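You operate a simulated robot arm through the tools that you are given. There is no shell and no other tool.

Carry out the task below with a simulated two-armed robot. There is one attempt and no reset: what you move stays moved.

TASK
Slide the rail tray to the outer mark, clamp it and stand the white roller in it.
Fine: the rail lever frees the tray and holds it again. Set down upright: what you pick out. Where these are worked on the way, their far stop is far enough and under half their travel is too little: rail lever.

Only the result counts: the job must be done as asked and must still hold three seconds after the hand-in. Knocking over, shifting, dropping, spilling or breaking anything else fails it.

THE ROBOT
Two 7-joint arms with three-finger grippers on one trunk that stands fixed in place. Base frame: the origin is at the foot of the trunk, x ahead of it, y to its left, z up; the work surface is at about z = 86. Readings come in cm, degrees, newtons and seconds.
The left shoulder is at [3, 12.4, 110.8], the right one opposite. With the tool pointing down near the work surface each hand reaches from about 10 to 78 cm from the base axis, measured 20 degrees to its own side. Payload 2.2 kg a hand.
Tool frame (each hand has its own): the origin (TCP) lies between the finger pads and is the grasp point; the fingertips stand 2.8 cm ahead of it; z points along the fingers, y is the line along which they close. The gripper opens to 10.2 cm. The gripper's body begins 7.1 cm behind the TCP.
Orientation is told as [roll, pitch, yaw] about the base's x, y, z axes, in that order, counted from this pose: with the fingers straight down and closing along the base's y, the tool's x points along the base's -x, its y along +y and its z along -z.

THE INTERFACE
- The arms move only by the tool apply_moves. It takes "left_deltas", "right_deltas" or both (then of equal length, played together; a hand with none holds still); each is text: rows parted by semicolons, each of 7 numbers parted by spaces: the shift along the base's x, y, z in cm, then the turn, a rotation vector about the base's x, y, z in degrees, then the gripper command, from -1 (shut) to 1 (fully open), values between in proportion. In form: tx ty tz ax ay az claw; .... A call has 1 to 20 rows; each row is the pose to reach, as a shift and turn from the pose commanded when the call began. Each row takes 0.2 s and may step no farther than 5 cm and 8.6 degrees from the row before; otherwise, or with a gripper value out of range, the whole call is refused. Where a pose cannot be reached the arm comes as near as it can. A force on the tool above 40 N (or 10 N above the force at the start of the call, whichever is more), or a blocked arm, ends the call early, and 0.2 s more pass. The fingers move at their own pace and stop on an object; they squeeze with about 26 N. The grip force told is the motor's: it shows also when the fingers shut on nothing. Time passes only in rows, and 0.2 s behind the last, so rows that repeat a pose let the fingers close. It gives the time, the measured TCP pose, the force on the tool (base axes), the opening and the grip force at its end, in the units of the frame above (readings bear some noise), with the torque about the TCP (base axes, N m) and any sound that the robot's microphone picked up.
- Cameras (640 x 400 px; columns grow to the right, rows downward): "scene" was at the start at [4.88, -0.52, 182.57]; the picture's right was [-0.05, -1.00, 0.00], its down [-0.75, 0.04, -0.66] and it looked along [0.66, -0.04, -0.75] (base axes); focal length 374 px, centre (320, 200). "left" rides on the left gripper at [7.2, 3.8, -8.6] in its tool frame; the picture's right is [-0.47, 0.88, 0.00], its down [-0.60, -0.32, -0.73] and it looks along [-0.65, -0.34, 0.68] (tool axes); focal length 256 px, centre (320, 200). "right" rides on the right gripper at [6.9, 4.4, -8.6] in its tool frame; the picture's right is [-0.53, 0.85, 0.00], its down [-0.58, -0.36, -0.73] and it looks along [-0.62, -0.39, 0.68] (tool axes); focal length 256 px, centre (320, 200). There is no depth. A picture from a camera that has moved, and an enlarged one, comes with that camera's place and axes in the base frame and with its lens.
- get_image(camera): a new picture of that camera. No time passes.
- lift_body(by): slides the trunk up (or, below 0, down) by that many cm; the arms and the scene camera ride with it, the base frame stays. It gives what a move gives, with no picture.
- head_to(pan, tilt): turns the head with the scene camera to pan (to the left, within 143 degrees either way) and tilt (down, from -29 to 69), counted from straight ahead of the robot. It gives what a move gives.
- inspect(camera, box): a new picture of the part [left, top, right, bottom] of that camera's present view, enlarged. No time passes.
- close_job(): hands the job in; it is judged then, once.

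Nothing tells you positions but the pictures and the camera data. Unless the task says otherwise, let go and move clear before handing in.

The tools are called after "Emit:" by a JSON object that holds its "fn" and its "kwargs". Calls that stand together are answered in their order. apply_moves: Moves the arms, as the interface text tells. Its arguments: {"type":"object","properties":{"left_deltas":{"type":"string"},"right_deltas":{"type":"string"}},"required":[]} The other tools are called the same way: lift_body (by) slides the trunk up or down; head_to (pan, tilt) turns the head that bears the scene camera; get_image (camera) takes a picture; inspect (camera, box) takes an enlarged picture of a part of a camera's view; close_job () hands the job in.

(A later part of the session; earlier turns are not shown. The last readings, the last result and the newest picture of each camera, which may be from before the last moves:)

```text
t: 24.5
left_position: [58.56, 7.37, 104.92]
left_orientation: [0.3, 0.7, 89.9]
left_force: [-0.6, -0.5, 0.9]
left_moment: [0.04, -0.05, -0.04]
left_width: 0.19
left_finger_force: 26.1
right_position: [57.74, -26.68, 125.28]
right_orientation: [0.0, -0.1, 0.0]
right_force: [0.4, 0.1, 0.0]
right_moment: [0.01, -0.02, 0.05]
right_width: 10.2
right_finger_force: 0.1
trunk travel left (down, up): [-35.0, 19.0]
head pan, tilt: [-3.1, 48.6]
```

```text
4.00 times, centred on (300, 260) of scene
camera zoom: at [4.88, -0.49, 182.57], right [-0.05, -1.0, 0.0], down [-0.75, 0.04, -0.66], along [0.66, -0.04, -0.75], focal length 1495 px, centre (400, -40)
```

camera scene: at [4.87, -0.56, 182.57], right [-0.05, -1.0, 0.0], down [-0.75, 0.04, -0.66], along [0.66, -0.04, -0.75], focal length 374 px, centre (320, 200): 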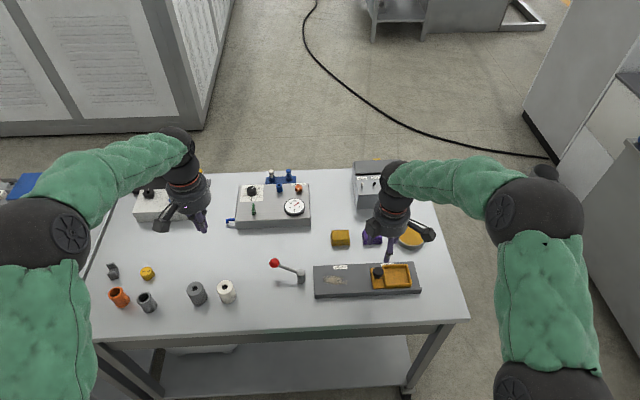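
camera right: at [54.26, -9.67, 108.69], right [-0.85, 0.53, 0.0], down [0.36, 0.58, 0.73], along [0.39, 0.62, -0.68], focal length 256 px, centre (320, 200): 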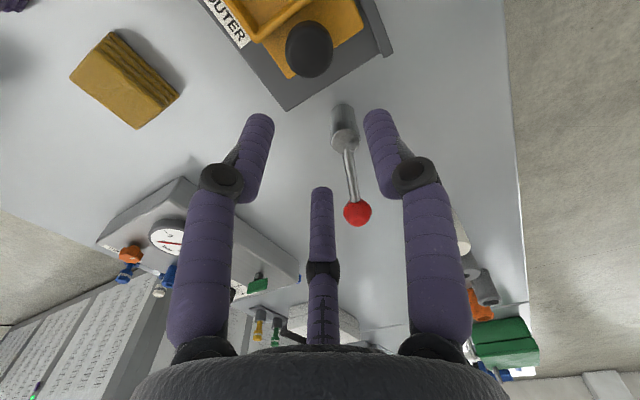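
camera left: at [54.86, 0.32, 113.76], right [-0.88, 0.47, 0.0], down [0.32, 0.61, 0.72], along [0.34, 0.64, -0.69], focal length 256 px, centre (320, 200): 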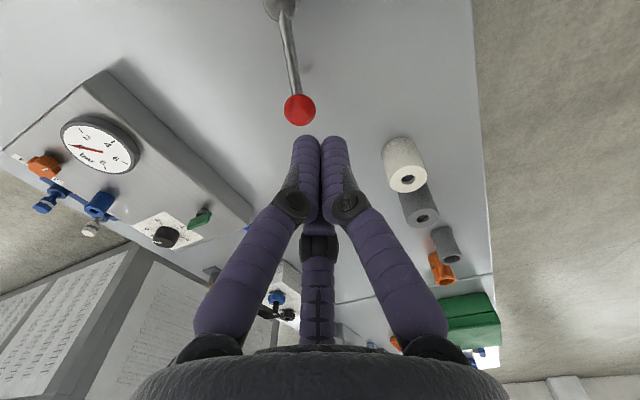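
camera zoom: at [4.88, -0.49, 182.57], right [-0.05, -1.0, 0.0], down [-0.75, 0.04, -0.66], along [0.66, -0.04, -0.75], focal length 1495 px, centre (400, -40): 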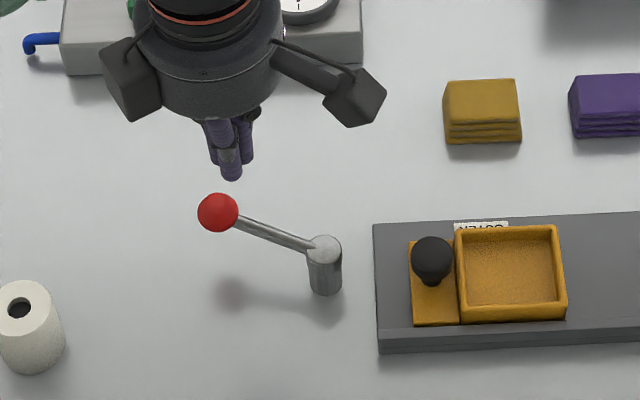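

The lever knob is at (62, 9.4), about 70° from its start. I'll lower the left fingers on its inner side and start pushing it back.

Emit:
{"fn": "apply_moves", "kwargs": {"left_deltas": "-0.3 -0.35 -4.5 0 0 0 -1; -0.3 -0.35 -9 0 0 0 -1; -0.3 -0.35 -12 0 0 0 -1; -0.3 -0.35 -13.9 0 0 0 -1; -0.3 -0.35 -13.9 0 0 0 -1; 0.3 -0.55 -13.9 0 0 0 -1; 0.85 -0.75 -13.9 0 0 0 -1; 1.4 -0.8 -13.9 0 0 0 -1; 2.04 -0.91 -13.9 0 0 0 -1; 2.04 -0.91 -13.9 0 0 0 -1"}}

Emit:
{"fn": "get_image", "kwargs": {"camera": "left"}}

Emit:
{"fn": "inspect", "kwargs": {"camera": "scene", "box": [220, 210, 380, 310]}}

```text
t: 26.7
left_position: [60.69, 6.51, 91.18]
left_orientation: [0.4, 0.6, 89.9]
left_force: [-1.2, -0.4, -0.4]
left_moment: [-0.03, -0.02, -0.04]
left_width: 0.21
left_finger_force: 25.9
right_position: [57.75, -26.82, 125.34]
right_orientation: [0.0, 0.0, -0.1]
right_force: [-0.3, -0.5, 0.9]
right_moment: [0.02, -0.02, -0.02]
right_width: 10.2
right_finger_force: 0.1
trunk travel left (down, up): [-35.0, 19.0]
head pan, tilt: [-3.1, 48.6]
```

```text
taken
camera left: at [56.9, -0.54, 99.88], right [-0.88, 0.47, 0.0], down [0.32, 0.61, 0.72], along [0.34, 0.64, -0.69], focal length 256 px, centre (320, 200)
```

left: 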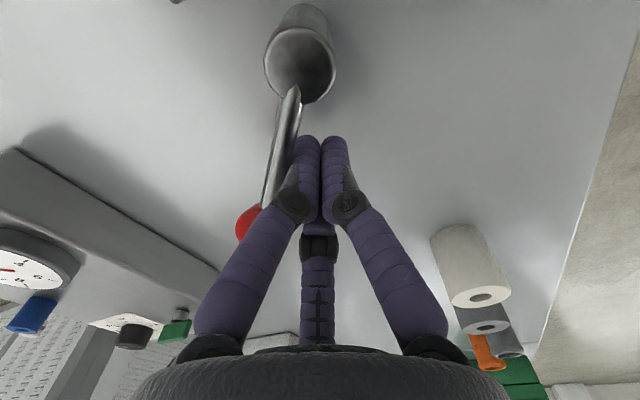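

```text
4.00 times, centred on (300, 260) of scene
camera zoom: at [4.88, -0.53, 182.57], right [-0.05, -1.0, 0.0], down [-0.75, 0.04, -0.66], along [0.66, -0.04, -0.75], focal length 1495 px, centre (400, -40)
```

zoom: 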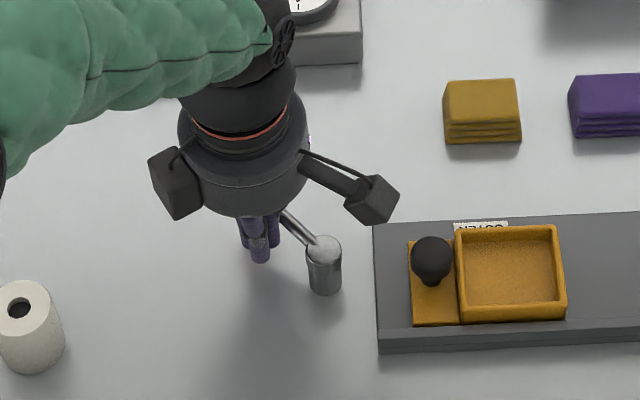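

The lever is following. I'll continue the arc back to its original position.

Emit:
{"fn": "apply_moves", "kwargs": {"left_deltas": "0.6 -0.25 0 0 0 0 -1; 1.18 -0.53 0 0 0 0 -1; 1.7 -0.95 0 0 0 0 -1; 2.19 -1.41 0 0 0 0 -1; 2.57 -2 0 0 0 0 -1; 2.93 -2.62 0 0 0 0 -1; 3.08 -3.1 0 0 0 0 -1; 3.18 -3.4 0 0 0 0 -1; 3.21 -3.6 0 0 0 0 -1; 3.21 -3.8 0 0 0 0 -1; 3.21 -4 0 0 0 0 -1; 3.21 -4 0 0 0 0 -1"}}

Emit:
{"fn": "get_image", "kwargs": {"camera": "left"}}

Emit:
{"fn": "inspect", "kwargs": {"camera": "scene", "box": [220, 210, 380, 310]}}

```text
t: 28.5
left_position: [63.56, 3.9, 91.14]
left_orientation: [0.9, 0.0, 90.0]
left_force: [-9.6, 32.1, 7.9]
left_moment: [-0.05, 0.22, 0.01]
left_width: 0.2
left_finger_force: 25.8
right_position: [57.54, -26.7, 125.47]
right_orientation: [-0.1, -0.1, -0.1]
right_force: [-0.4, 0.0, -1.2]
right_moment: [0.01, 0.03, -0.03]
right_width: 10.21
right_finger_force: 0.1
trunk travel left (down, up): [-35.0, 19.0]
head pan, tilt: [-3.1, 48.6]
stopped in row 9 (left hand): the force on the tool passed its limit at 43 N (the readings are from after the stop); the commanded pose is now the measured one
```

```text
taken
camera left: at [60.01, -3.3, 99.81], right [-0.88, 0.47, 0.01], down [0.33, 0.6, 0.73], along [0.33, 0.65, -0.69], focal length 256 px, centre (320, 200)
```

left: 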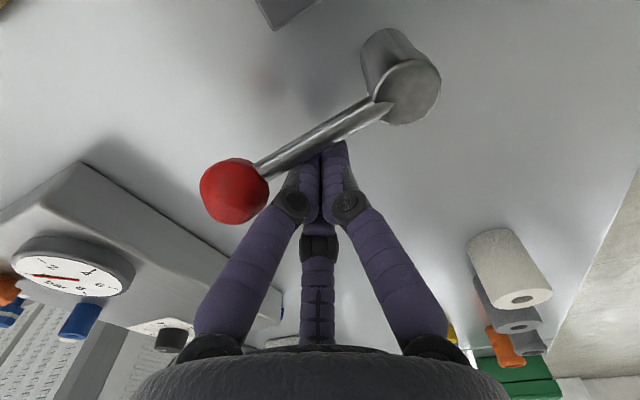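

```text
4.00 times, centred on (300, 260) of scene
camera zoom: at [4.66, -0.28, 182.58], right [-0.05, -1.0, 0.0], down [-0.75, 0.04, -0.66], along [0.66, -0.04, -0.75], focal length 1495 px, centre (400, -40)
```

zoom: 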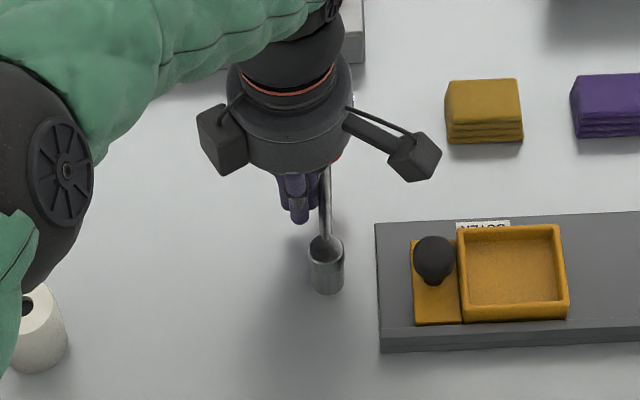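

The lever knob is back at (67.1, 2.1), its original clamped end, against the stop. I'll retract, turn the hand back and go above the white roller.

Emit:
{"fn": "apply_moves", "kwargs": {"left_deltas": "0 0.8 0 0 0 0 -1; 0 1.6 1 0 0 0 -1; 0 1.6 5 0 0 0 -1; 0 1.6 9.5 0 0 0 -1; -0.7 3 12 0 0 -8.2 -1; -1.5 4.6 13 0 0 -16.4 -1; -2.2 6.2 14 0 0 -24.6 -1; -3 7.8 14 0 0 -32.8 -1; -3.8 9.4 14 0 0 -41 -1; -4.5 11 14 0 0 -49.2 -1; -5.3 12.6 14 0 0 -57.4 -1; -6 14.2 14 0 0 -65.6 -0.5; -6.8 15.8 14 0 0 -73.8 0; -7.5 17.4 14 0 0 -82 0.4; -8.2 18.7 14 0 0 -90 0.4; -8.2 18.7 14 0 0 -90 0.4"}}

Emit:
{"fn": "get_image", "kwargs": {"camera": "left"}}

Emit:
{"fn": "get_image", "kwargs": {"camera": "scene"}}

Emit:
{"fn": "inspect", "kwargs": {"camera": "scene", "box": [270, 220, 430, 310]}}

```text
t: 31.9
left_position: [55.6, 22.15, 104.94]
left_orientation: [0.6, 0.3, -0.3]
left_force: [0.5, 0.5, 1.2]
left_moment: [0.0, 0.03, 0.02]
left_width: 7.13
left_finger_force: 0.1
right_position: [57.8, -26.8, 125.41]
right_orientation: [0.0, -0.1, -0.1]
right_force: [0.3, 0.0, 0.4]
right_moment: [-0.02, -0.03, 0.01]
right_width: 10.2
right_finger_force: 0.1
trunk travel left (down, up): [-35.0, 19.0]
head pan, tilt: [-3.1, 48.6]
```

```text
taken
camera left: at [48.47, 25.91, 113.78], right [0.47, 0.88, 0.01], down [0.61, -0.33, 0.72], along [0.64, -0.34, -0.69], focal length 256 px, centre (320, 200)
```

left: 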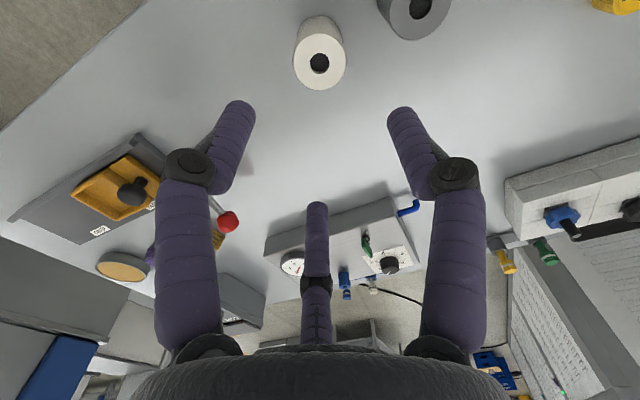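

```text
taken
camera scene: at [4.91, -0.56, 182.57], right [-0.05, -1.0, 0.0], down [-0.75, 0.04, -0.66], along [0.66, -0.04, -0.75], focal length 374 px, centre (320, 200)
```

scene: 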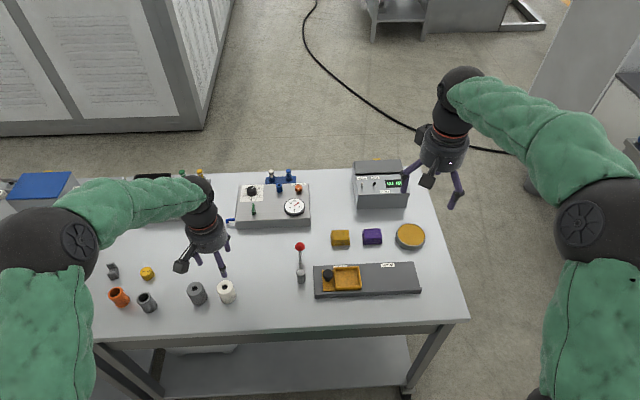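

```text
4.00 times, centred on (350, 265) of scene
camera zoom: at [4.91, -0.56, 182.57], right [-0.05, -1.0, 0.0], down [-0.75, 0.04, -0.66], along [0.66, -0.04, -0.75], focal length 1495 px, centre (200, -60)
```

zoom: 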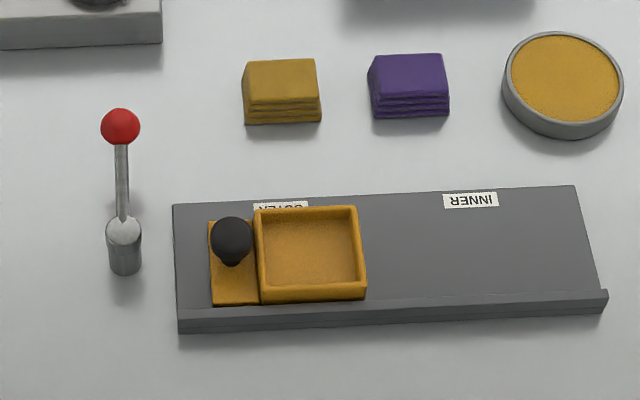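

The lever is back exactly where it started and the tray is at OUTER. I'll measure the white roller more precisely before gripping it.

Emit:
{"fn": "inspect", "kwargs": {"camera": "scene", "box": [203, 270, 251, 300]}}

Emit:
{"fn": "inspect", "kwargs": {"camera": "left", "box": [256, 0, 384, 80]}}

Emit:
{"fn": "inspect", "kwargs": {"camera": "left", "box": [60, 120, 188, 200]}}

```text
13.33 times, centred on (227, 285) of scene
camera zoom: at [4.91, -0.56, 182.57], right [-0.05, -1.0, 0.0], down [-0.75, 0.04, -0.66], along [0.66, -0.04, -0.75], focal length 4983 px, centre (1560, -933)
```

zoom: 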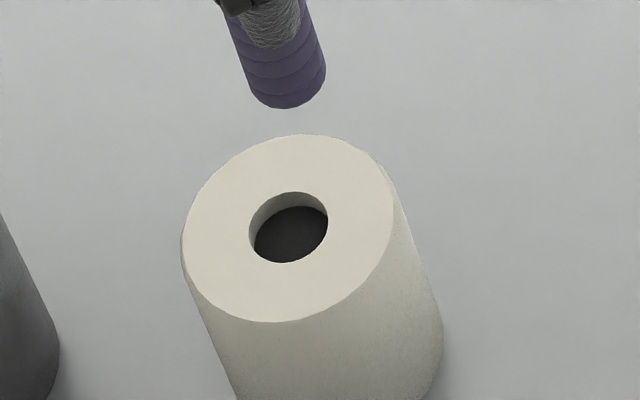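

```text
5.00 times, centred on (320, 40) of left
camera zoom: at [48.47, 25.91, 113.78], right [0.47, 0.88, 0.01], down [0.61, -0.33, 0.72], along [0.64, -0.34, -0.69], focal length 1280 px, centre (320, 1000)
```

zoom: 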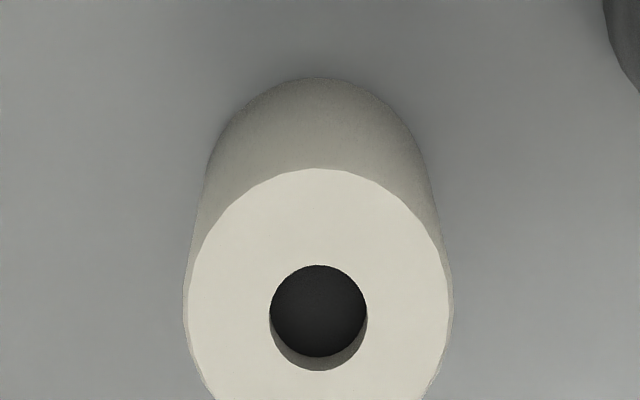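

```text
5.00 times, centred on (124, 160) of left
camera zoom: at [48.47, 25.91, 113.78], right [0.47, 0.88, 0.01], down [0.61, -0.33, 0.72], along [0.64, -0.34, -0.69], focal length 1280 px, centre (1300, 400)
```

zoom: 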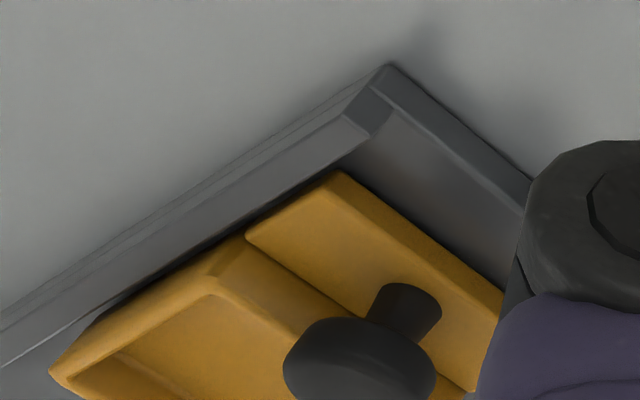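

The white roller's top centre is at about (55.2, 22.5, 91.4) with a diameter of about 4.3 cm. I'll go down and grip its upper 2 cm.

Emit:
{"fn": "apply_moves", "kwargs": {"left_deltas": "-0.4 0.35 -3 -0.6 -0.3 0.3 0.4; -0.4 0.35 -6 -0.6 -0.3 0.3 0.4; -0.4 0.35 -9 -0.6 -0.3 0.3 0.4; -0.4 0.35 -11.5 -0.6 -0.3 0.3 0.4; -0.4 0.35 -12.9 -0.6 -0.3 0.3 0.4; -0.4 0.35 -12.9 -0.6 -0.3 0.3 0.4"}}

Emit:
{"fn": "get_image", "kwargs": {"camera": "left"}}

Emit:
{"fn": "inspect", "kwargs": {"camera": "scene", "box": [170, 250, 266, 310]}}

```text
t: 33.3
left_position: [55.13, 22.34, 92.09]
left_orientation: [0.0, 0.0, 0.2]
left_force: [0.2, -0.7, -0.9]
left_moment: [-0.03, 0.0, 0.01]
left_width: 7.15
left_finger_force: 0.0
right_position: [57.72, -26.89, 125.27]
right_orientation: [0.1, 0.0, 0.0]
right_force: [-0.5, 0.1, -0.4]
right_moment: [0.01, 0.02, -0.01]
right_width: 10.19
right_finger_force: 0.0
trunk travel left (down, up): [-35.0, 19.0]
head pan, tilt: [-3.1, 48.6]
```

```text
taken
camera left: at [48.01, 26.26, 100.71], right [0.46, 0.89, 0.0], down [0.6, -0.32, 0.73], along [0.65, -0.34, -0.68], focal length 256 px, centre (320, 200)
```

left: 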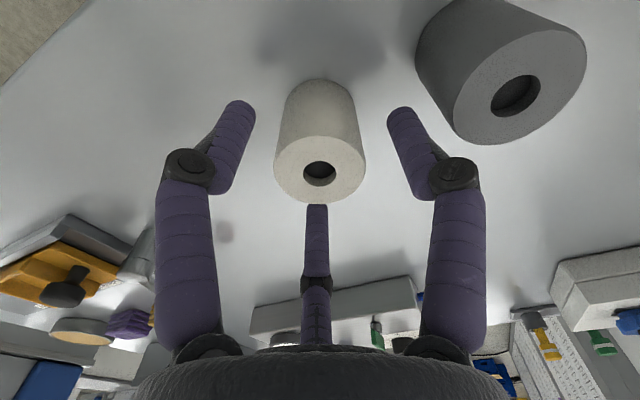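

```text
6.67 times, centred on (218, 280) of scene
camera zoom: at [4.87, -0.53, 182.57], right [-0.05, -1.0, 0.0], down [-0.75, 0.04, -0.66], along [0.66, -0.04, -0.75], focal length 2492 px, centre (1000, -333)
```

zoom: 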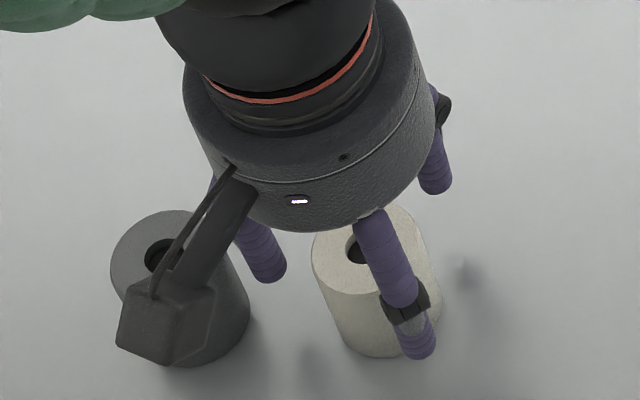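

The fingers are around the white roller and clear of the grey one. I'll close the grip.

Emit:
{"fn": "apply_moves", "kwargs": {"left_deltas": "0 0.1 0 0 0 0 0; 0 0.1 0 0 0 0 -0.5; 0 0.1 0 0 0 0 -1; 0 0.1 0 0 0 0 -1; 0 0.1 0 0 0 0 -1"}}

Emit:
{"fn": "get_image", "kwargs": {"camera": "left"}}

Emit:
{"fn": "inspect", "kwargs": {"camera": "scene", "box": [170, 250, 266, 310]}}

```text
t: 34.5
left_position: [55.2, 22.54, 92.09]
left_orientation: [0.1, 0.0, 0.2]
left_force: [-0.3, -0.1, 0.5]
left_moment: [-0.02, 0.03, 0.02]
left_width: 4.23
left_finger_force: 25.7
right_position: [57.69, -26.83, 125.4]
right_orientation: [0.0, 0.0, -0.1]
right_force: [0.4, 0.1, 0.3]
right_moment: [0.0, 0.01, -0.01]
right_width: 10.2
right_finger_force: 0.1
trunk travel left (down, up): [-35.0, 19.0]
head pan, tilt: [-3.1, 48.6]
```

```text
taken
camera left: at [48.01, 26.35, 100.76], right [0.46, 0.89, 0.0], down [0.6, -0.32, 0.73], along [0.65, -0.34, -0.68], focal length 256 px, centre (320, 200)
```

left: 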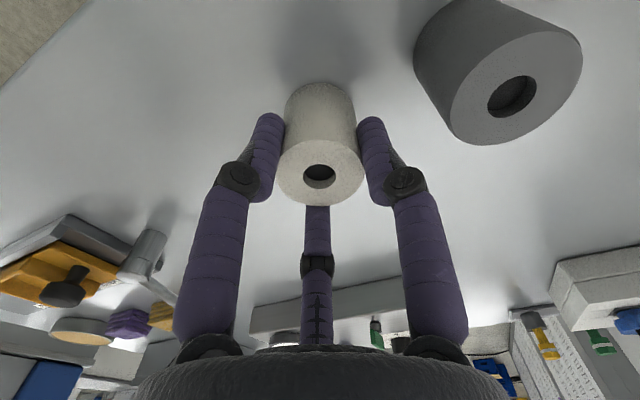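

```text
6.67 times, centred on (218, 280) of scene
camera zoom: at [4.88, -0.53, 182.57], right [-0.05, -1.0, 0.0], down [-0.75, 0.04, -0.66], along [0.66, -0.04, -0.75], focal length 2492 px, centre (1000, -333)
```

zoom: 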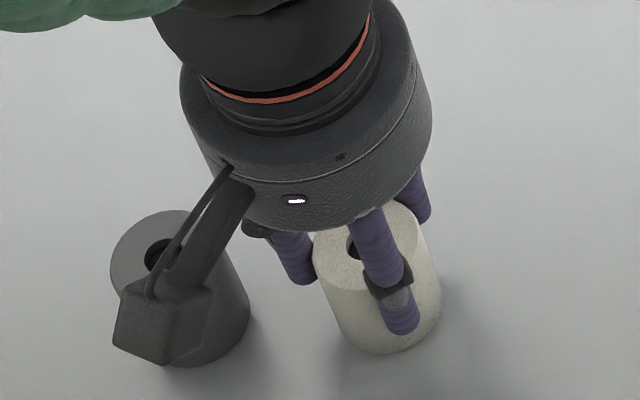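

The roller is gripped at 4.23 cm. I'll lift it and carry it above the tray compartment, moving the right hand a bit further away.

Emit:
{"fn": "apply_moves", "kwargs": {"left_deltas": "0 0 1.5 0 0 0 -1; 0 0 5 0 0 0 -1; 0 0 9 0 0 0 -1; 0 0 13 0 0 0 -1; 0.3 -4 14 0 0 0 -1; 0.6 -8 14 0 0 0 -1; 0.9 -12 14 0 0 0 -1; 1.2 -16 14 0 0 0 -1; 1.5 -20 14 0 0 0 -1; 1.8 -24 14 0 0 0 -1; 2.1 -28 14 0 0 0 -1; 2.4 -31.5 14 0 0 0 -1; 2.6 -33.9 14 0 0 0 -1; 2.6 -33.9 14 0 0 0 -1; 2.6 -33.9 14 0 0 0 -1", "right_deltas": "0 -2 0 0 0 0 1; 0 -4 0 0 0 0 1; 0 -6 0 0 0 0 1; 0 -8 0 0 0 0 1; 0 -8 0 0 0 0 1; 0 -8 0 0 0 0 1; 0 -8 0 0 0 0 1; 0 -8 0 0 0 0 1; 0 -8 0 0 0 0 1; 0 -8 0 0 0 0 1; 0 -8 0 0 0 0 1; 0 -8 0 0 0 0 1; 0 -8 0 0 0 0 1; 0 -8 0 0 0 0 1; 0 -8 0 0 0 0 1"}}

Emit:
{"fn": "get_image", "kwargs": {"camera": "left"}}

Emit:
{"fn": "get_image", "kwargs": {"camera": "scene"}}

Emit:
{"fn": "inspect", "kwargs": {"camera": "scene", "box": [300, 235, 396, 295]}}

```text
t: 37.7
left_position: [57.81, -11.43, 106.02]
left_orientation: [0.0, 0.0, 0.2]
left_force: [0.6, -0.6, -0.4]
left_moment: [-0.01, 0.0, -0.01]
left_width: 4.21
left_finger_force: 26.1
right_position: [57.68, -34.78, 125.42]
right_orientation: [0.0, -0.1, -0.1]
right_force: [-0.4, -0.9, -0.2]
right_moment: [0.02, -0.03, 0.01]
right_width: 10.2
right_finger_force: 0.1
trunk travel left (down, up): [-35.0, 19.0]
head pan, tilt: [-3.1, 48.6]
```

```text
taken
camera left: at [50.59, -7.56, 114.77], right [0.46, 0.89, 0.0], down [0.6, -0.32, 0.73], along [0.65, -0.34, -0.68], focal length 256 px, centre (320, 200)
```

left: 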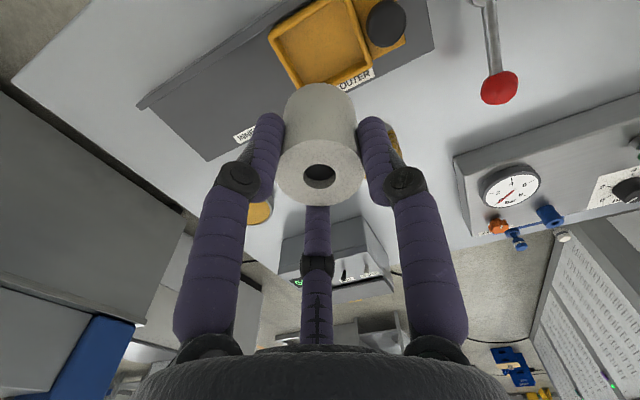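

```text
taken
camera scene: at [4.9, -0.59, 182.57], right [-0.05, -1.0, 0.0], down [-0.75, 0.04, -0.66], along [0.66, -0.04, -0.75], focal length 374 px, centre (320, 200)
```

scene: 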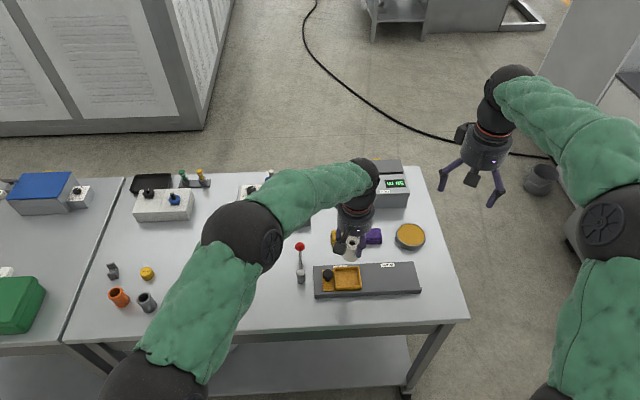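

```text
6.67 times, centred on (348, 265) of scene
camera zoom: at [4.9, -0.59, 182.57], right [-0.05, -1.0, 0.0], down [-0.75, 0.04, -0.66], along [0.66, -0.04, -0.75], focal length 2492 px, centre (133, -233)
```

zoom: 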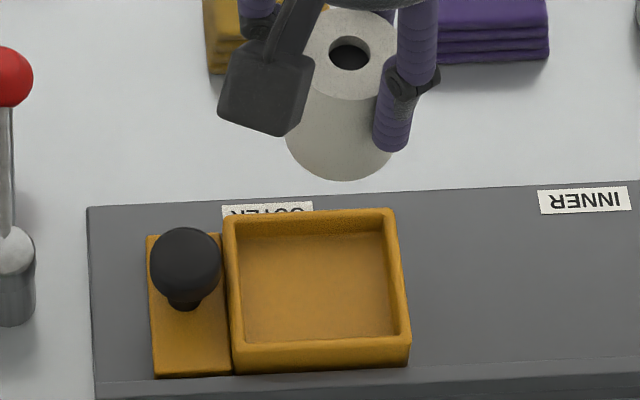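

The roller is above the tray. I'll zoom in on the tray from this camera to refine the compartment's centre and height.

Emit:
{"fn": "inspect", "kwargs": {"camera": "left", "box": [240, 0, 432, 120]}}

Emit:
{"fn": "inspect", "kwargs": {"camera": "scene", "box": [316, 258, 372, 293]}}

```text
3.33 times, centred on (336, 60) of left
camera zoom: at [50.59, -7.56, 114.77], right [0.46, 0.89, 0.0], down [0.6, -0.32, 0.73], along [0.65, -0.34, -0.68], focal length 853 px, centre (267, 667)
```

zoom: 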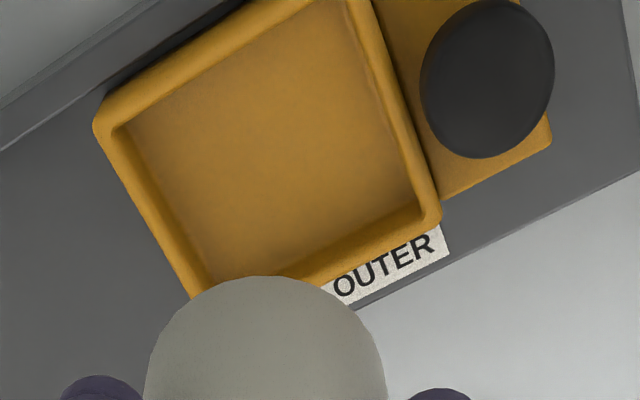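

```text
11.43 times, centred on (344, 276) of scene
camera zoom: at [4.9, -0.59, 182.57], right [-0.05, -1.0, 0.0], down [-0.75, 0.04, -0.66], along [0.66, -0.04, -0.75], focal length 4271 px, centre (46, -663)
```

zoom: 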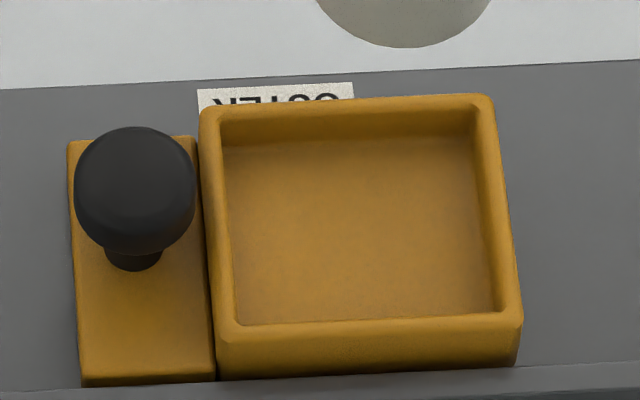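

I put the compartment's inner centre at about (57, -11), with the rim near z = 90.6 and the floor near 89.4. I'll shift the roller over it, lower to just above the rim, and check.

Emit:
{"fn": "apply_moves", "kwargs": {"left_deltas": "-0.5 0.3 -1.5 0 0 0 -1; -0.95 0.5 -4 0 0 0 -1; -0.95 0.5 -6.5 0 0 0 -1; -0.95 0.5 -8 0 0 0 -1; -0.95 0.5 -8 0 0 0 -1"}}

Emit:
{"fn": "inspect", "kwargs": {"camera": "scene", "box": [308, 240, 388, 290]}}

Emit:
{"fn": "inspect", "kwargs": {"camera": "left", "box": [220, 0, 460, 150]}}

Emit:
{"fn": "get_image", "kwargs": {"camera": "right"}}

```text
t: 38.9
left_position: [56.82, -10.95, 98.02]
left_orientation: [0.1, 0.0, 0.2]
left_force: [0.3, 0.4, -0.5]
left_moment: [-0.01, -0.01, -0.01]
left_width: 4.22
left_finger_force: 25.5
right_position: [57.61, -34.88, 125.39]
right_orientation: [0.1, -0.1, -0.1]
right_force: [-0.4, 0.7, 0.4]
right_moment: [0.01, 0.02, 0.02]
right_width: 10.18
right_finger_force: 0.1
trunk travel left (down, up): [-35.0, 19.0]
head pan, tilt: [-3.1, 48.6]
```

```text
8.00 times, centred on (348, 265) of scene
camera zoom: at [4.88, -0.54, 182.57], right [-0.05, -1.0, 0.0], down [-0.75, 0.04, -0.66], along [0.66, -0.04, -0.75], focal length 2990 px, centre (96, -320)
```

zoom: 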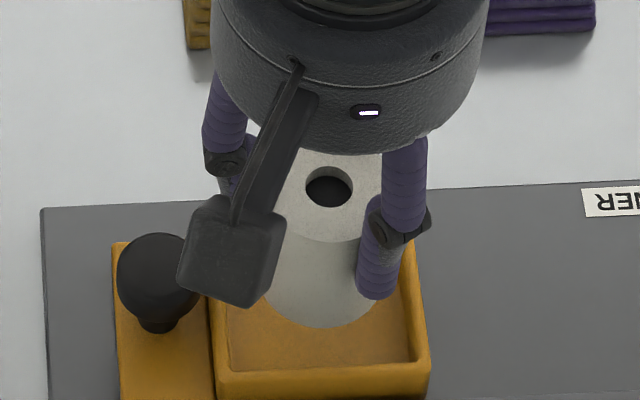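

```text
2.67 times, centred on (340, 75) of left
camera zoom: at [49.66, -7.08, 106.8], right [0.46, 0.89, 0.0], down [0.6, -0.32, 0.73], along [0.65, -0.34, -0.68], focal length 683 px, centre (267, 533)
```

zoom: 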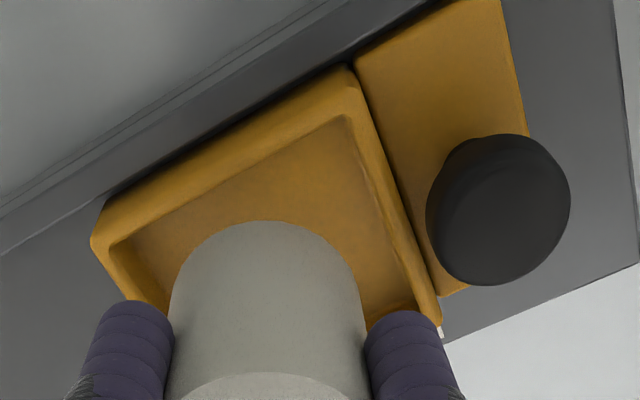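

```text
taken
camera right: at [50.88, -30.52, 134.0], right [0.54, 0.84, 0.0], down [0.58, -0.37, 0.73], along [0.62, -0.39, -0.68], focal length 256 px, centre (320, 200)
```

right: 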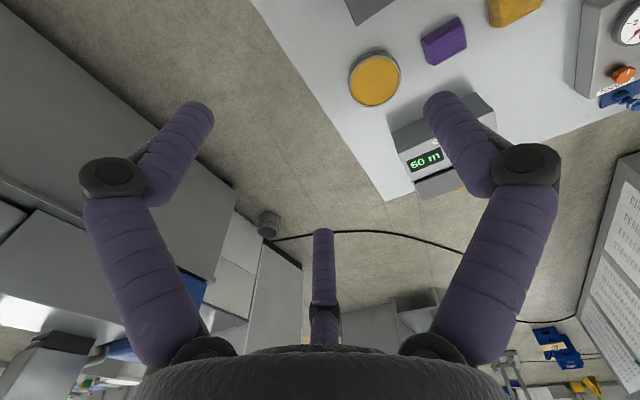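

The roller is centred over the compartment within a few millimetres. I'll lower it slowly toward the floor.

Emit:
{"fn": "apply_moves", "kwargs": {"left_deltas": "0 0 -0.5 0 0 0 -1; 0 0 -1 0 0 0 -1; 0 0 -1.5 0 0 0 -1; 0 0 -1.8 0 0 0 -1; 0 0 -2.1 0 0 0 -1; 0 0 -2.1 0 0 0 -1"}}

Emit:
{"fn": "inspect", "kwargs": {"camera": "scene", "box": [308, 250, 388, 300]}}

Emit:
{"fn": "inspect", "kwargs": {"camera": "left", "box": [220, 0, 460, 150]}}

```text
t: 40.3
left_position: [56.83, -10.83, 96.04]
left_orientation: [0.0, 0.0, 0.2]
left_force: [-0.1, 0.4, -1.6]
left_moment: [-0.01, 0.04, 0.0]
left_width: 4.23
left_finger_force: 26.0
right_position: [57.77, -34.79, 125.36]
right_orientation: [0.0, 0.0, -0.2]
right_force: [0.0, -0.6, -0.8]
right_moment: [0.01, -0.03, 0.01]
right_width: 10.2
right_finger_force: 0.0
trunk travel left (down, up): [-35.0, 19.0]
head pan, tilt: [-3.1, 48.6]
```

```text
8.00 times, centred on (348, 275) of scene
camera zoom: at [4.89, -0.54, 182.57], right [-0.05, -1.0, 0.0], down [-0.75, 0.04, -0.66], along [0.66, -0.04, -0.75], focal length 2990 px, centre (96, -400)
```

zoom: 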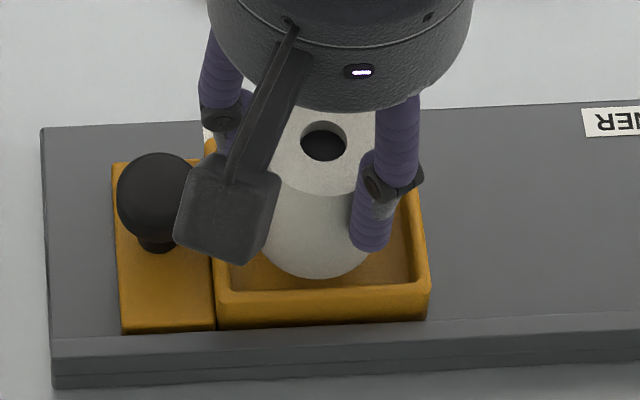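

```text
2.67 times, centred on (340, 75) of left
camera zoom: at [49.66, -7.02, 104.67], right [0.46, 0.89, 0.0], down [0.6, -0.32, 0.73], along [0.65, -0.34, -0.68], focal length 683 px, centre (267, 533)
```

zoom: 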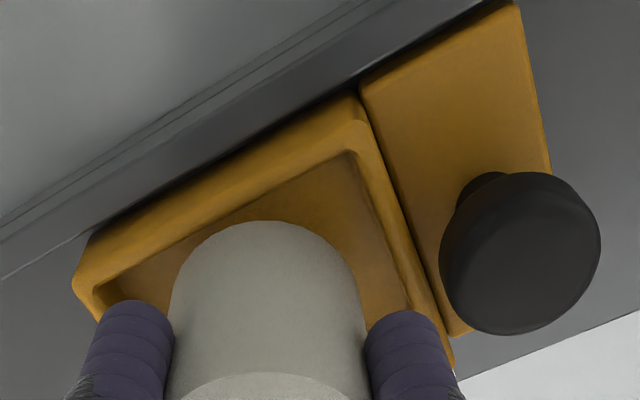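

Nothing has touched yet. I'll keep lowering in small steps until I feel the floor.

Emit:
{"fn": "apply_moves", "kwargs": {"left_deltas": "0 0 -0.2 0 0 0 -1; 0 0 -0.4 0 0 0 -1; 0 0 -0.6 0 0 0 -1; 0 0 -0.6 0 0 0 -1"}}

Emit:
{"fn": "inspect", "kwargs": {"camera": "left", "box": [220, 0, 460, 150]}}

```text
t: 41.3
left_position: [56.89, -10.77, 95.45]
left_orientation: [0.0, 0.1, 0.2]
left_force: [0.9, -0.4, -1.4]
left_moment: [0.01, -0.02, 0.0]
left_width: 4.23
left_finger_force: 26.0
right_position: [57.77, -34.8, 125.39]
right_orientation: [0.0, 0.1, 0.0]
right_force: [-0.3, 1.0, 0.7]
right_moment: [-0.04, -0.01, -0.01]
right_width: 10.19
right_finger_force: 0.1
trunk travel left (down, up): [-35.0, 19.0]
head pan, tilt: [-3.1, 48.6]
```

```text
2.67 times, centred on (340, 75) of left
camera zoom: at [49.64, -7.03, 104.08], right [0.46, 0.89, 0.0], down [0.6, -0.32, 0.73], along [0.65, -0.34, -0.68], focal length 683 px, centre (267, 533)
```

zoom: 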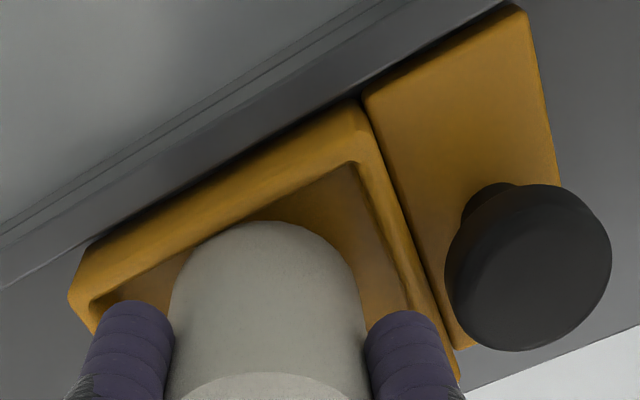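

Still no contact. I'll continue down.

Emit:
{"fn": "apply_moves", "kwargs": {"left_deltas": "0 0 -0.2 0 0 0 -1; 0 0 -0.4 0 0 0 -1; 0 0 -0.4 0 0 0 -1"}}

```text
t: 42.1
left_position: [56.76, -10.8, 95.15]
left_orientation: [0.0, 0.0, 0.2]
left_force: [-0.2, 0.2, -1.4]
left_moment: [0.02, -0.03, -0.01]
left_width: 4.21
left_finger_force: 26.1
right_position: [57.76, -34.83, 125.39]
right_orientation: [0.0, -0.1, -0.1]
right_force: [0.4, 0.0, 0.3]
right_moment: [-0.03, -0.01, 0.01]
right_width: 10.22
right_finger_force: 0.2
trunk travel left (down, up): [-35.0, 19.0]
head pan, tilt: [-3.1, 48.6]
```

Emit:
{"fn": "apply_moves", "kwargs": {"left_deltas": "0 0 -0.15 0 0 0 -1; 0 0 -0.3 0 0 0 -1; 0 0 -0.3 0 0 0 -1"}}

Emit:
{"fn": "inspect", "kwargs": {"camera": "scene", "box": [308, 250, 388, 300]}}

```text
t: 42.9
left_position: [56.94, -10.88, 94.73]
left_orientation: [0.1, 0.0, 0.2]
left_force: [-0.2, -0.6, -1.2]
left_moment: [0.0, 0.02, 0.01]
left_width: 4.22
left_finger_force: 26.0
right_position: [57.66, -34.88, 125.46]
right_orientation: [0.0, 0.1, -0.1]
right_force: [0.4, 0.7, -0.7]
right_moment: [-0.01, -0.01, 0.0]
right_width: 10.19
right_finger_force: 0.2
trunk travel left (down, up): [-35.0, 19.0]
head pan, tilt: [-3.1, 48.6]
```

```text
8.00 times, centred on (348, 275) of scene
camera zoom: at [4.89, -0.54, 182.57], right [-0.05, -1.0, 0.0], down [-0.75, 0.04, -0.66], along [0.66, -0.04, -0.75], focal length 2990 px, centre (96, -400)
```

zoom: 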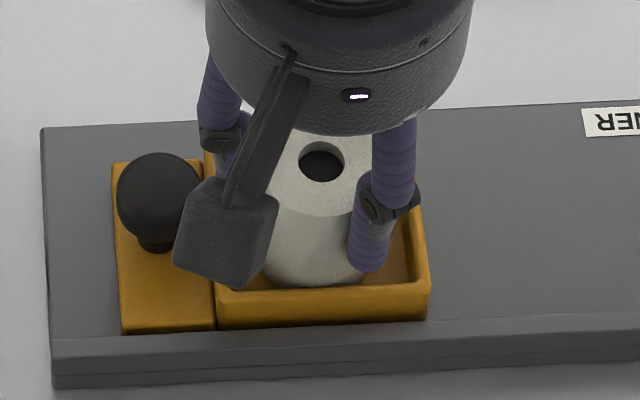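

The bottom edge is inside the rim with no contact yet. I'll go down a little more.

Emit:
{"fn": "apply_moves", "kwargs": {"left_deltas": "0 0 -0.15 0 0 0 -1; 0 0 -0.3 0 0 0 -1; 0 0 -0.3 0 0 0 -1"}}

Emit:
{"fn": "inspect", "kwargs": {"camera": "left", "box": [220, 0, 460, 150]}}

```text
t: 43.7
left_position: [56.85, -10.87, 94.45]
left_orientation: [0.0, -0.2, 0.2]
left_force: [-0.5, 0.7, 2.2]
left_moment: [0.0, 0.07, 0.03]
left_width: 4.22
left_finger_force: 26.0
right_position: [57.67, -34.83, 125.36]
right_orientation: [-0.1, 0.0, -0.2]
right_force: [-0.1, -0.6, -0.3]
right_moment: [-0.01, 0.04, 0.01]
right_width: 10.21
right_finger_force: 0.1
trunk travel left (down, up): [-35.0, 19.0]
head pan, tilt: [-3.1, 48.6]
```

```text
2.67 times, centred on (340, 75) of left
camera zoom: at [49.62, -7.01, 103.1], right [0.46, 0.89, 0.0], down [0.6, -0.32, 0.73], along [0.65, -0.34, -0.68], focal length 683 px, centre (267, 533)
```

zoom: 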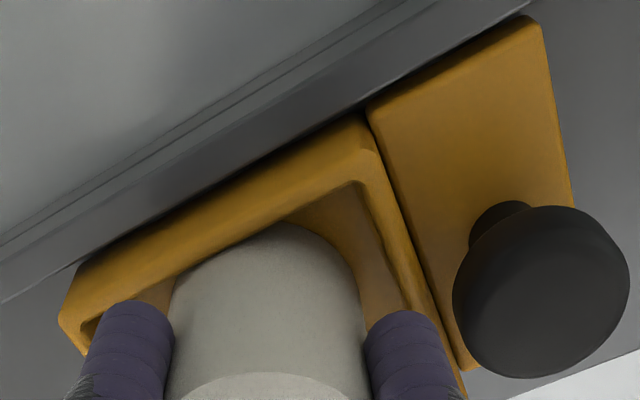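

A light contact of about 3.5 N has appeared. I'll press a tiny bit more to confirm it is the floor and not an edge.

Emit:
{"fn": "apply_moves", "kwargs": {"left_deltas": "0 0 -0.1 0 0 0 -1; 0 0 -0.1 0 0 0 -1"}}

Emit:
{"fn": "inspect", "kwargs": {"camera": "scene", "box": [308, 250, 388, 300]}}

```text
t: 44.3
left_position: [56.64, -10.73, 94.5]
left_orientation: [0.0, -0.2, 0.2]
left_force: [-1.3, 1.1, 9.9]
left_moment: [0.03, 0.25, -0.01]
left_width: 4.2
left_finger_force: 26.5
right_position: [57.67, -34.91, 125.39]
right_orientation: [0.1, 0.0, -0.2]
right_force: [0.1, -0.2, 0.2]
right_moment: [0.01, -0.02, -0.02]
right_width: 10.18
right_finger_force: 0.1
trunk travel left (down, up): [-35.0, 19.0]
head pan, tilt: [-3.1, 48.6]
```

```text
8.00 times, centred on (348, 275) of scene
camera zoom: at [4.77, -0.53, 182.58], right [-0.05, -1.0, 0.0], down [-0.75, 0.04, -0.66], along [0.66, -0.04, -0.75], focal length 2990 px, centre (96, -400)
```

zoom: 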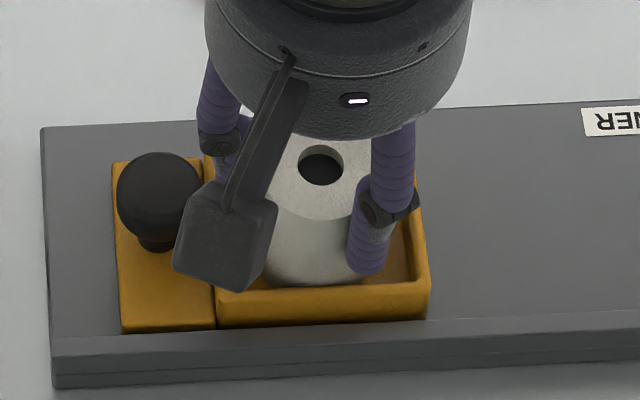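

The load is at the roller's front edge, so it may be sitting on the fillet at the front wall. I'll raise slightly, shift 0.6 cm away from the robot, and lower again.

Emit:
{"fn": "apply_moves", "kwargs": {"left_deltas": "0 0 0.3 0 0 0 -1; 0 0 0.6 0 0 0 -1; 0.3 0 0.6 0 0 0 -1; 0.6 -0.1 0.6 0 0 0 -1; 0.6 -0.1 0.3 0 0 0 -1; 0.6 -0.1 0.15 0 0 0 -1; 0.6 -0.1 0 0 0 0 -1; 0.6 -0.1 0 0 0 0 -1"}}

Emit:
{"fn": "inspect", "kwargs": {"camera": "left", "box": [220, 0, 460, 150]}}

Emit:
{"fn": "inspect", "kwargs": {"camera": "scene", "box": [308, 250, 388, 300]}}

```text
t: 46.1
left_position: [57.4, -10.94, 94.53]
left_orientation: [0.0, -0.1, 0.3]
left_force: [-0.9, 0.9, 5.9]
left_moment: [0.03, 0.16, 0.0]
left_width: 4.21
left_finger_force: 25.7
right_position: [57.66, -34.85, 125.38]
right_orientation: [0.0, -0.1, -0.1]
right_force: [0.6, 0.8, 0.2]
right_moment: [0.0, -0.01, -0.02]
right_width: 10.17
right_finger_force: 0.2
trunk travel left (down, up): [-35.0, 19.0]
head pan, tilt: [-3.1, 48.6]
```

```text
2.67 times, centred on (340, 75) of left
camera zoom: at [50.23, -7.15, 103.09], right [0.46, 0.89, 0.0], down [0.6, -0.31, 0.73], along [0.65, -0.34, -0.68], focal length 683 px, centre (267, 533)
```

zoom: 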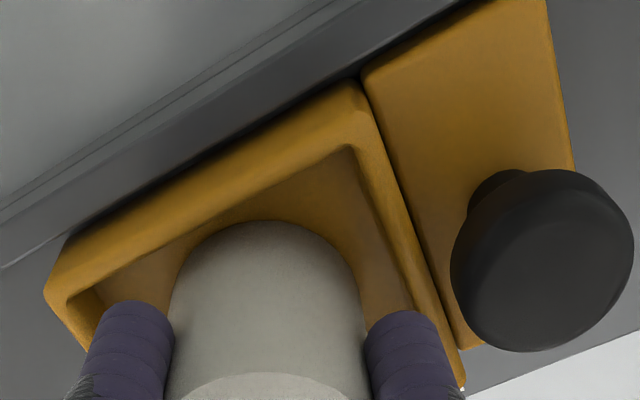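

```text
8.00 times, centred on (348, 275) of scene
camera zoom: at [4.8, -0.53, 182.58], right [-0.05, -1.0, 0.0], down [-0.75, 0.04, -0.66], along [0.66, -0.04, -0.75], focal length 2990 px, centre (96, -400)
```

zoom: 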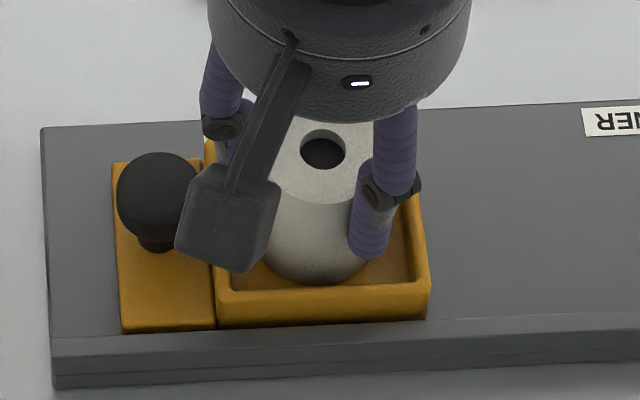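

The roller sits on the compartment floor, clear of the front wall. I'll open the fingers just enough (the tray knob is close by) and lift straight up.

Emit:
{"fn": "apply_moves", "kwargs": {"left_deltas": "0 0 0.05 0 0 0 -0.12; 0 0 0.05 0 0 0 0; 0 0 0.05 0 0 0 0; 0 0 0.05 0 0 0 0"}}

Emit:
{"fn": "get_image", "kwargs": {"camera": "left"}}

Emit:
{"fn": "inspect", "kwargs": {"camera": "scene", "box": [308, 250, 388, 300]}}

```text
t: 47.1
left_position: [57.44, -10.95, 94.45]
left_orientation: [0.0, -0.1, 0.2]
left_force: [0.4, -0.3, 0.7]
left_moment: [0.0, -0.02, 0.01]
left_width: 5.11
left_finger_force: 0.1
right_position: [57.81, -34.88, 125.46]
right_orientation: [0.0, 0.0, 0.0]
right_force: [-0.3, 0.1, 0.4]
right_moment: [-0.01, 0.01, 0.0]
right_width: 10.21
right_finger_force: 0.1
trunk travel left (down, up): [-35.0, 19.0]
head pan, tilt: [-3.1, 48.6]
```

```text
taken
camera left: at [50.24, -7.15, 103.04], right [0.46, 0.89, 0.0], down [0.6, -0.32, 0.73], along [0.65, -0.34, -0.68], focal length 256 px, centre (320, 200)
```

left: 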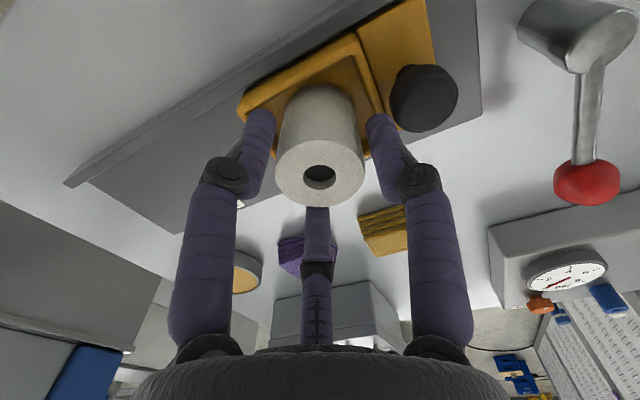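

```text
8.00 times, centred on (348, 275) of scene
camera zoom: at [4.88, -0.54, 182.57], right [-0.05, -1.0, 0.0], down [-0.75, 0.04, -0.66], along [0.66, -0.04, -0.75], focal length 2990 px, centre (96, -400)
```

zoom: 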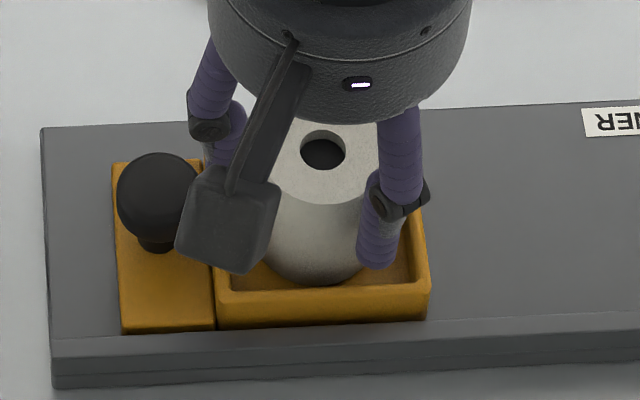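

The roller is released and standing. I'll lift straight up, then move the left hand away to its own side.

Emit:
{"fn": "apply_moves", "kwargs": {"left_deltas": "0 0 0.5 0 0 0 0; 0 0 1.5 0 0 0 0; 0 0 3 0 0 0 0; 0 0 6 0 0 0 0; 0 0 10 0 0 0 0; 0 0 14.5 0 0 0 0; 0 2 19 0 0 0 0; 0 6 21 0 0 0 0; 0 10 23 0 0 0 0; 0 14.5 25 0 0 0 0; 0 19 27 0 0 0 0; 0 23.5 28 0 0 0 0; 0 28 28 0 0 0 0; 0 32 28 0 0 0 0; 0 32 28 0 0 0 0"}}

Emit:
{"fn": "get_image", "kwargs": {"camera": "scene"}}

Emit:
{"fn": "inspect", "kwargs": {"camera": "scene", "box": [284, 235, 396, 305]}}

Emit:
{"fn": "get_image", "kwargs": {"camera": "left"}}

```text
t: 50.3
left_position: [57.42, 21.05, 122.31]
left_orientation: [0.0, 0.0, 0.1]
left_force: [-0.4, 0.0, -0.4]
left_moment: [0.01, -0.01, 0.01]
left_width: 5.1
left_finger_force: 0.1
right_position: [57.76, -34.91, 125.41]
right_orientation: [-0.1, 0.0, -0.1]
right_force: [0.4, 0.2, -0.6]
right_moment: [0.05, 0.02, -0.02]
right_width: 10.21
right_finger_force: 0.1
trunk travel left (down, up): [-35.0, 19.0]
head pan, tilt: [-3.1, 48.6]
```

```text
taken
camera scene: at [4.89, -0.63, 182.57], right [-0.05, -1.0, 0.0], down [-0.75, 0.04, -0.66], along [0.66, -0.04, -0.75], focal length 374 px, centre (320, 200)
```

scene: 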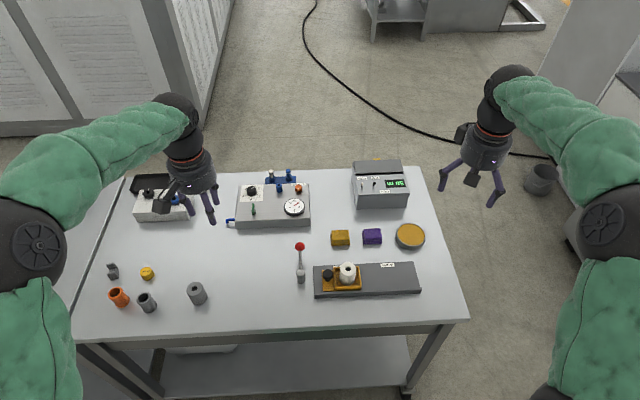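

```text
5.71 times, centred on (340, 270) of scene
camera zoom: at [4.89, -0.63, 182.57], right [-0.05, -1.0, 0.0], down [-0.75, 0.04, -0.66], along [0.66, -0.04, -0.75], focal length 2136 px, centre (206, -200)
```

zoom: 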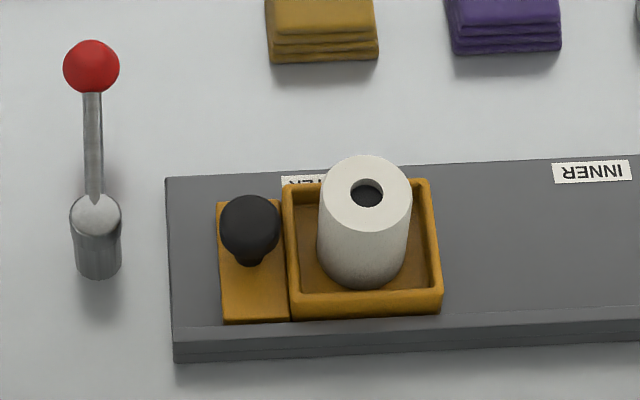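

```text
taken
camera left: at [50.24, 24.86, 131.03], right [0.46, 0.89, 0.0], down [0.6, -0.32, 0.73], along [0.65, -0.34, -0.68], focal length 256 px, centre (320, 200)
```

left: 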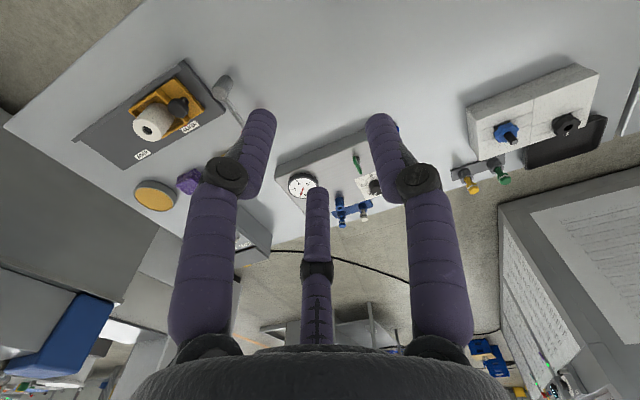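

The roller stands upright in the tray. As a last check I'll bring the right camera back over the OUTER mark to confirm the tray did not shift.

Emit:
{"fn": "apply_moves", "kwargs": {"right_deltas": "0 4 0 0 0 0 1; 0 8 0 0 0 0 1; 0 12 0 0 0 0 1; 0 16 0 0 0 0 1; 0 20 0 0 0 0 1; 0 22.1 0 0 0 0 1; 0 22.1 0 0 0 0 1"}}

Emit:
{"fn": "inspect", "kwargs": {"camera": "right", "box": [270, 0, 400, 80]}}

```text
t: 51.9
left_position: [57.33, 21.06, 122.42]
left_orientation: [0.0, 0.0, 0.1]
left_force: [0.1, -0.1, 0.0]
left_moment: [0.01, -0.01, -0.02]
left_width: 5.1
left_finger_force: 0.0
right_position: [57.66, -12.7, 125.27]
right_orientation: [0.0, 0.0, -0.2]
right_force: [0.0, 0.1, -0.5]
right_moment: [-0.04, 0.03, 0.01]
right_width: 10.21
right_finger_force: 0.1
trunk travel left (down, up): [-35.0, 19.0]
head pan, tilt: [-3.1, 48.6]
```

```text
4.92 times, centred on (335, 40) of right
camera zoom: at [50.82, -8.47, 134.1], right [0.54, 0.84, 0.0], down [0.58, -0.37, 0.73], along [0.62, -0.39, -0.68], focal length 1260 px, centre (246, 988)
```

zoom: 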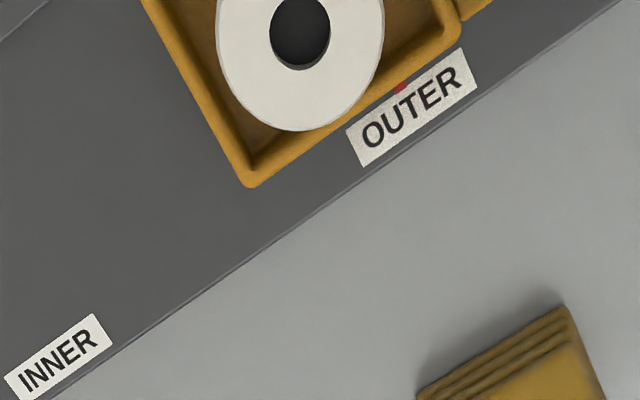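

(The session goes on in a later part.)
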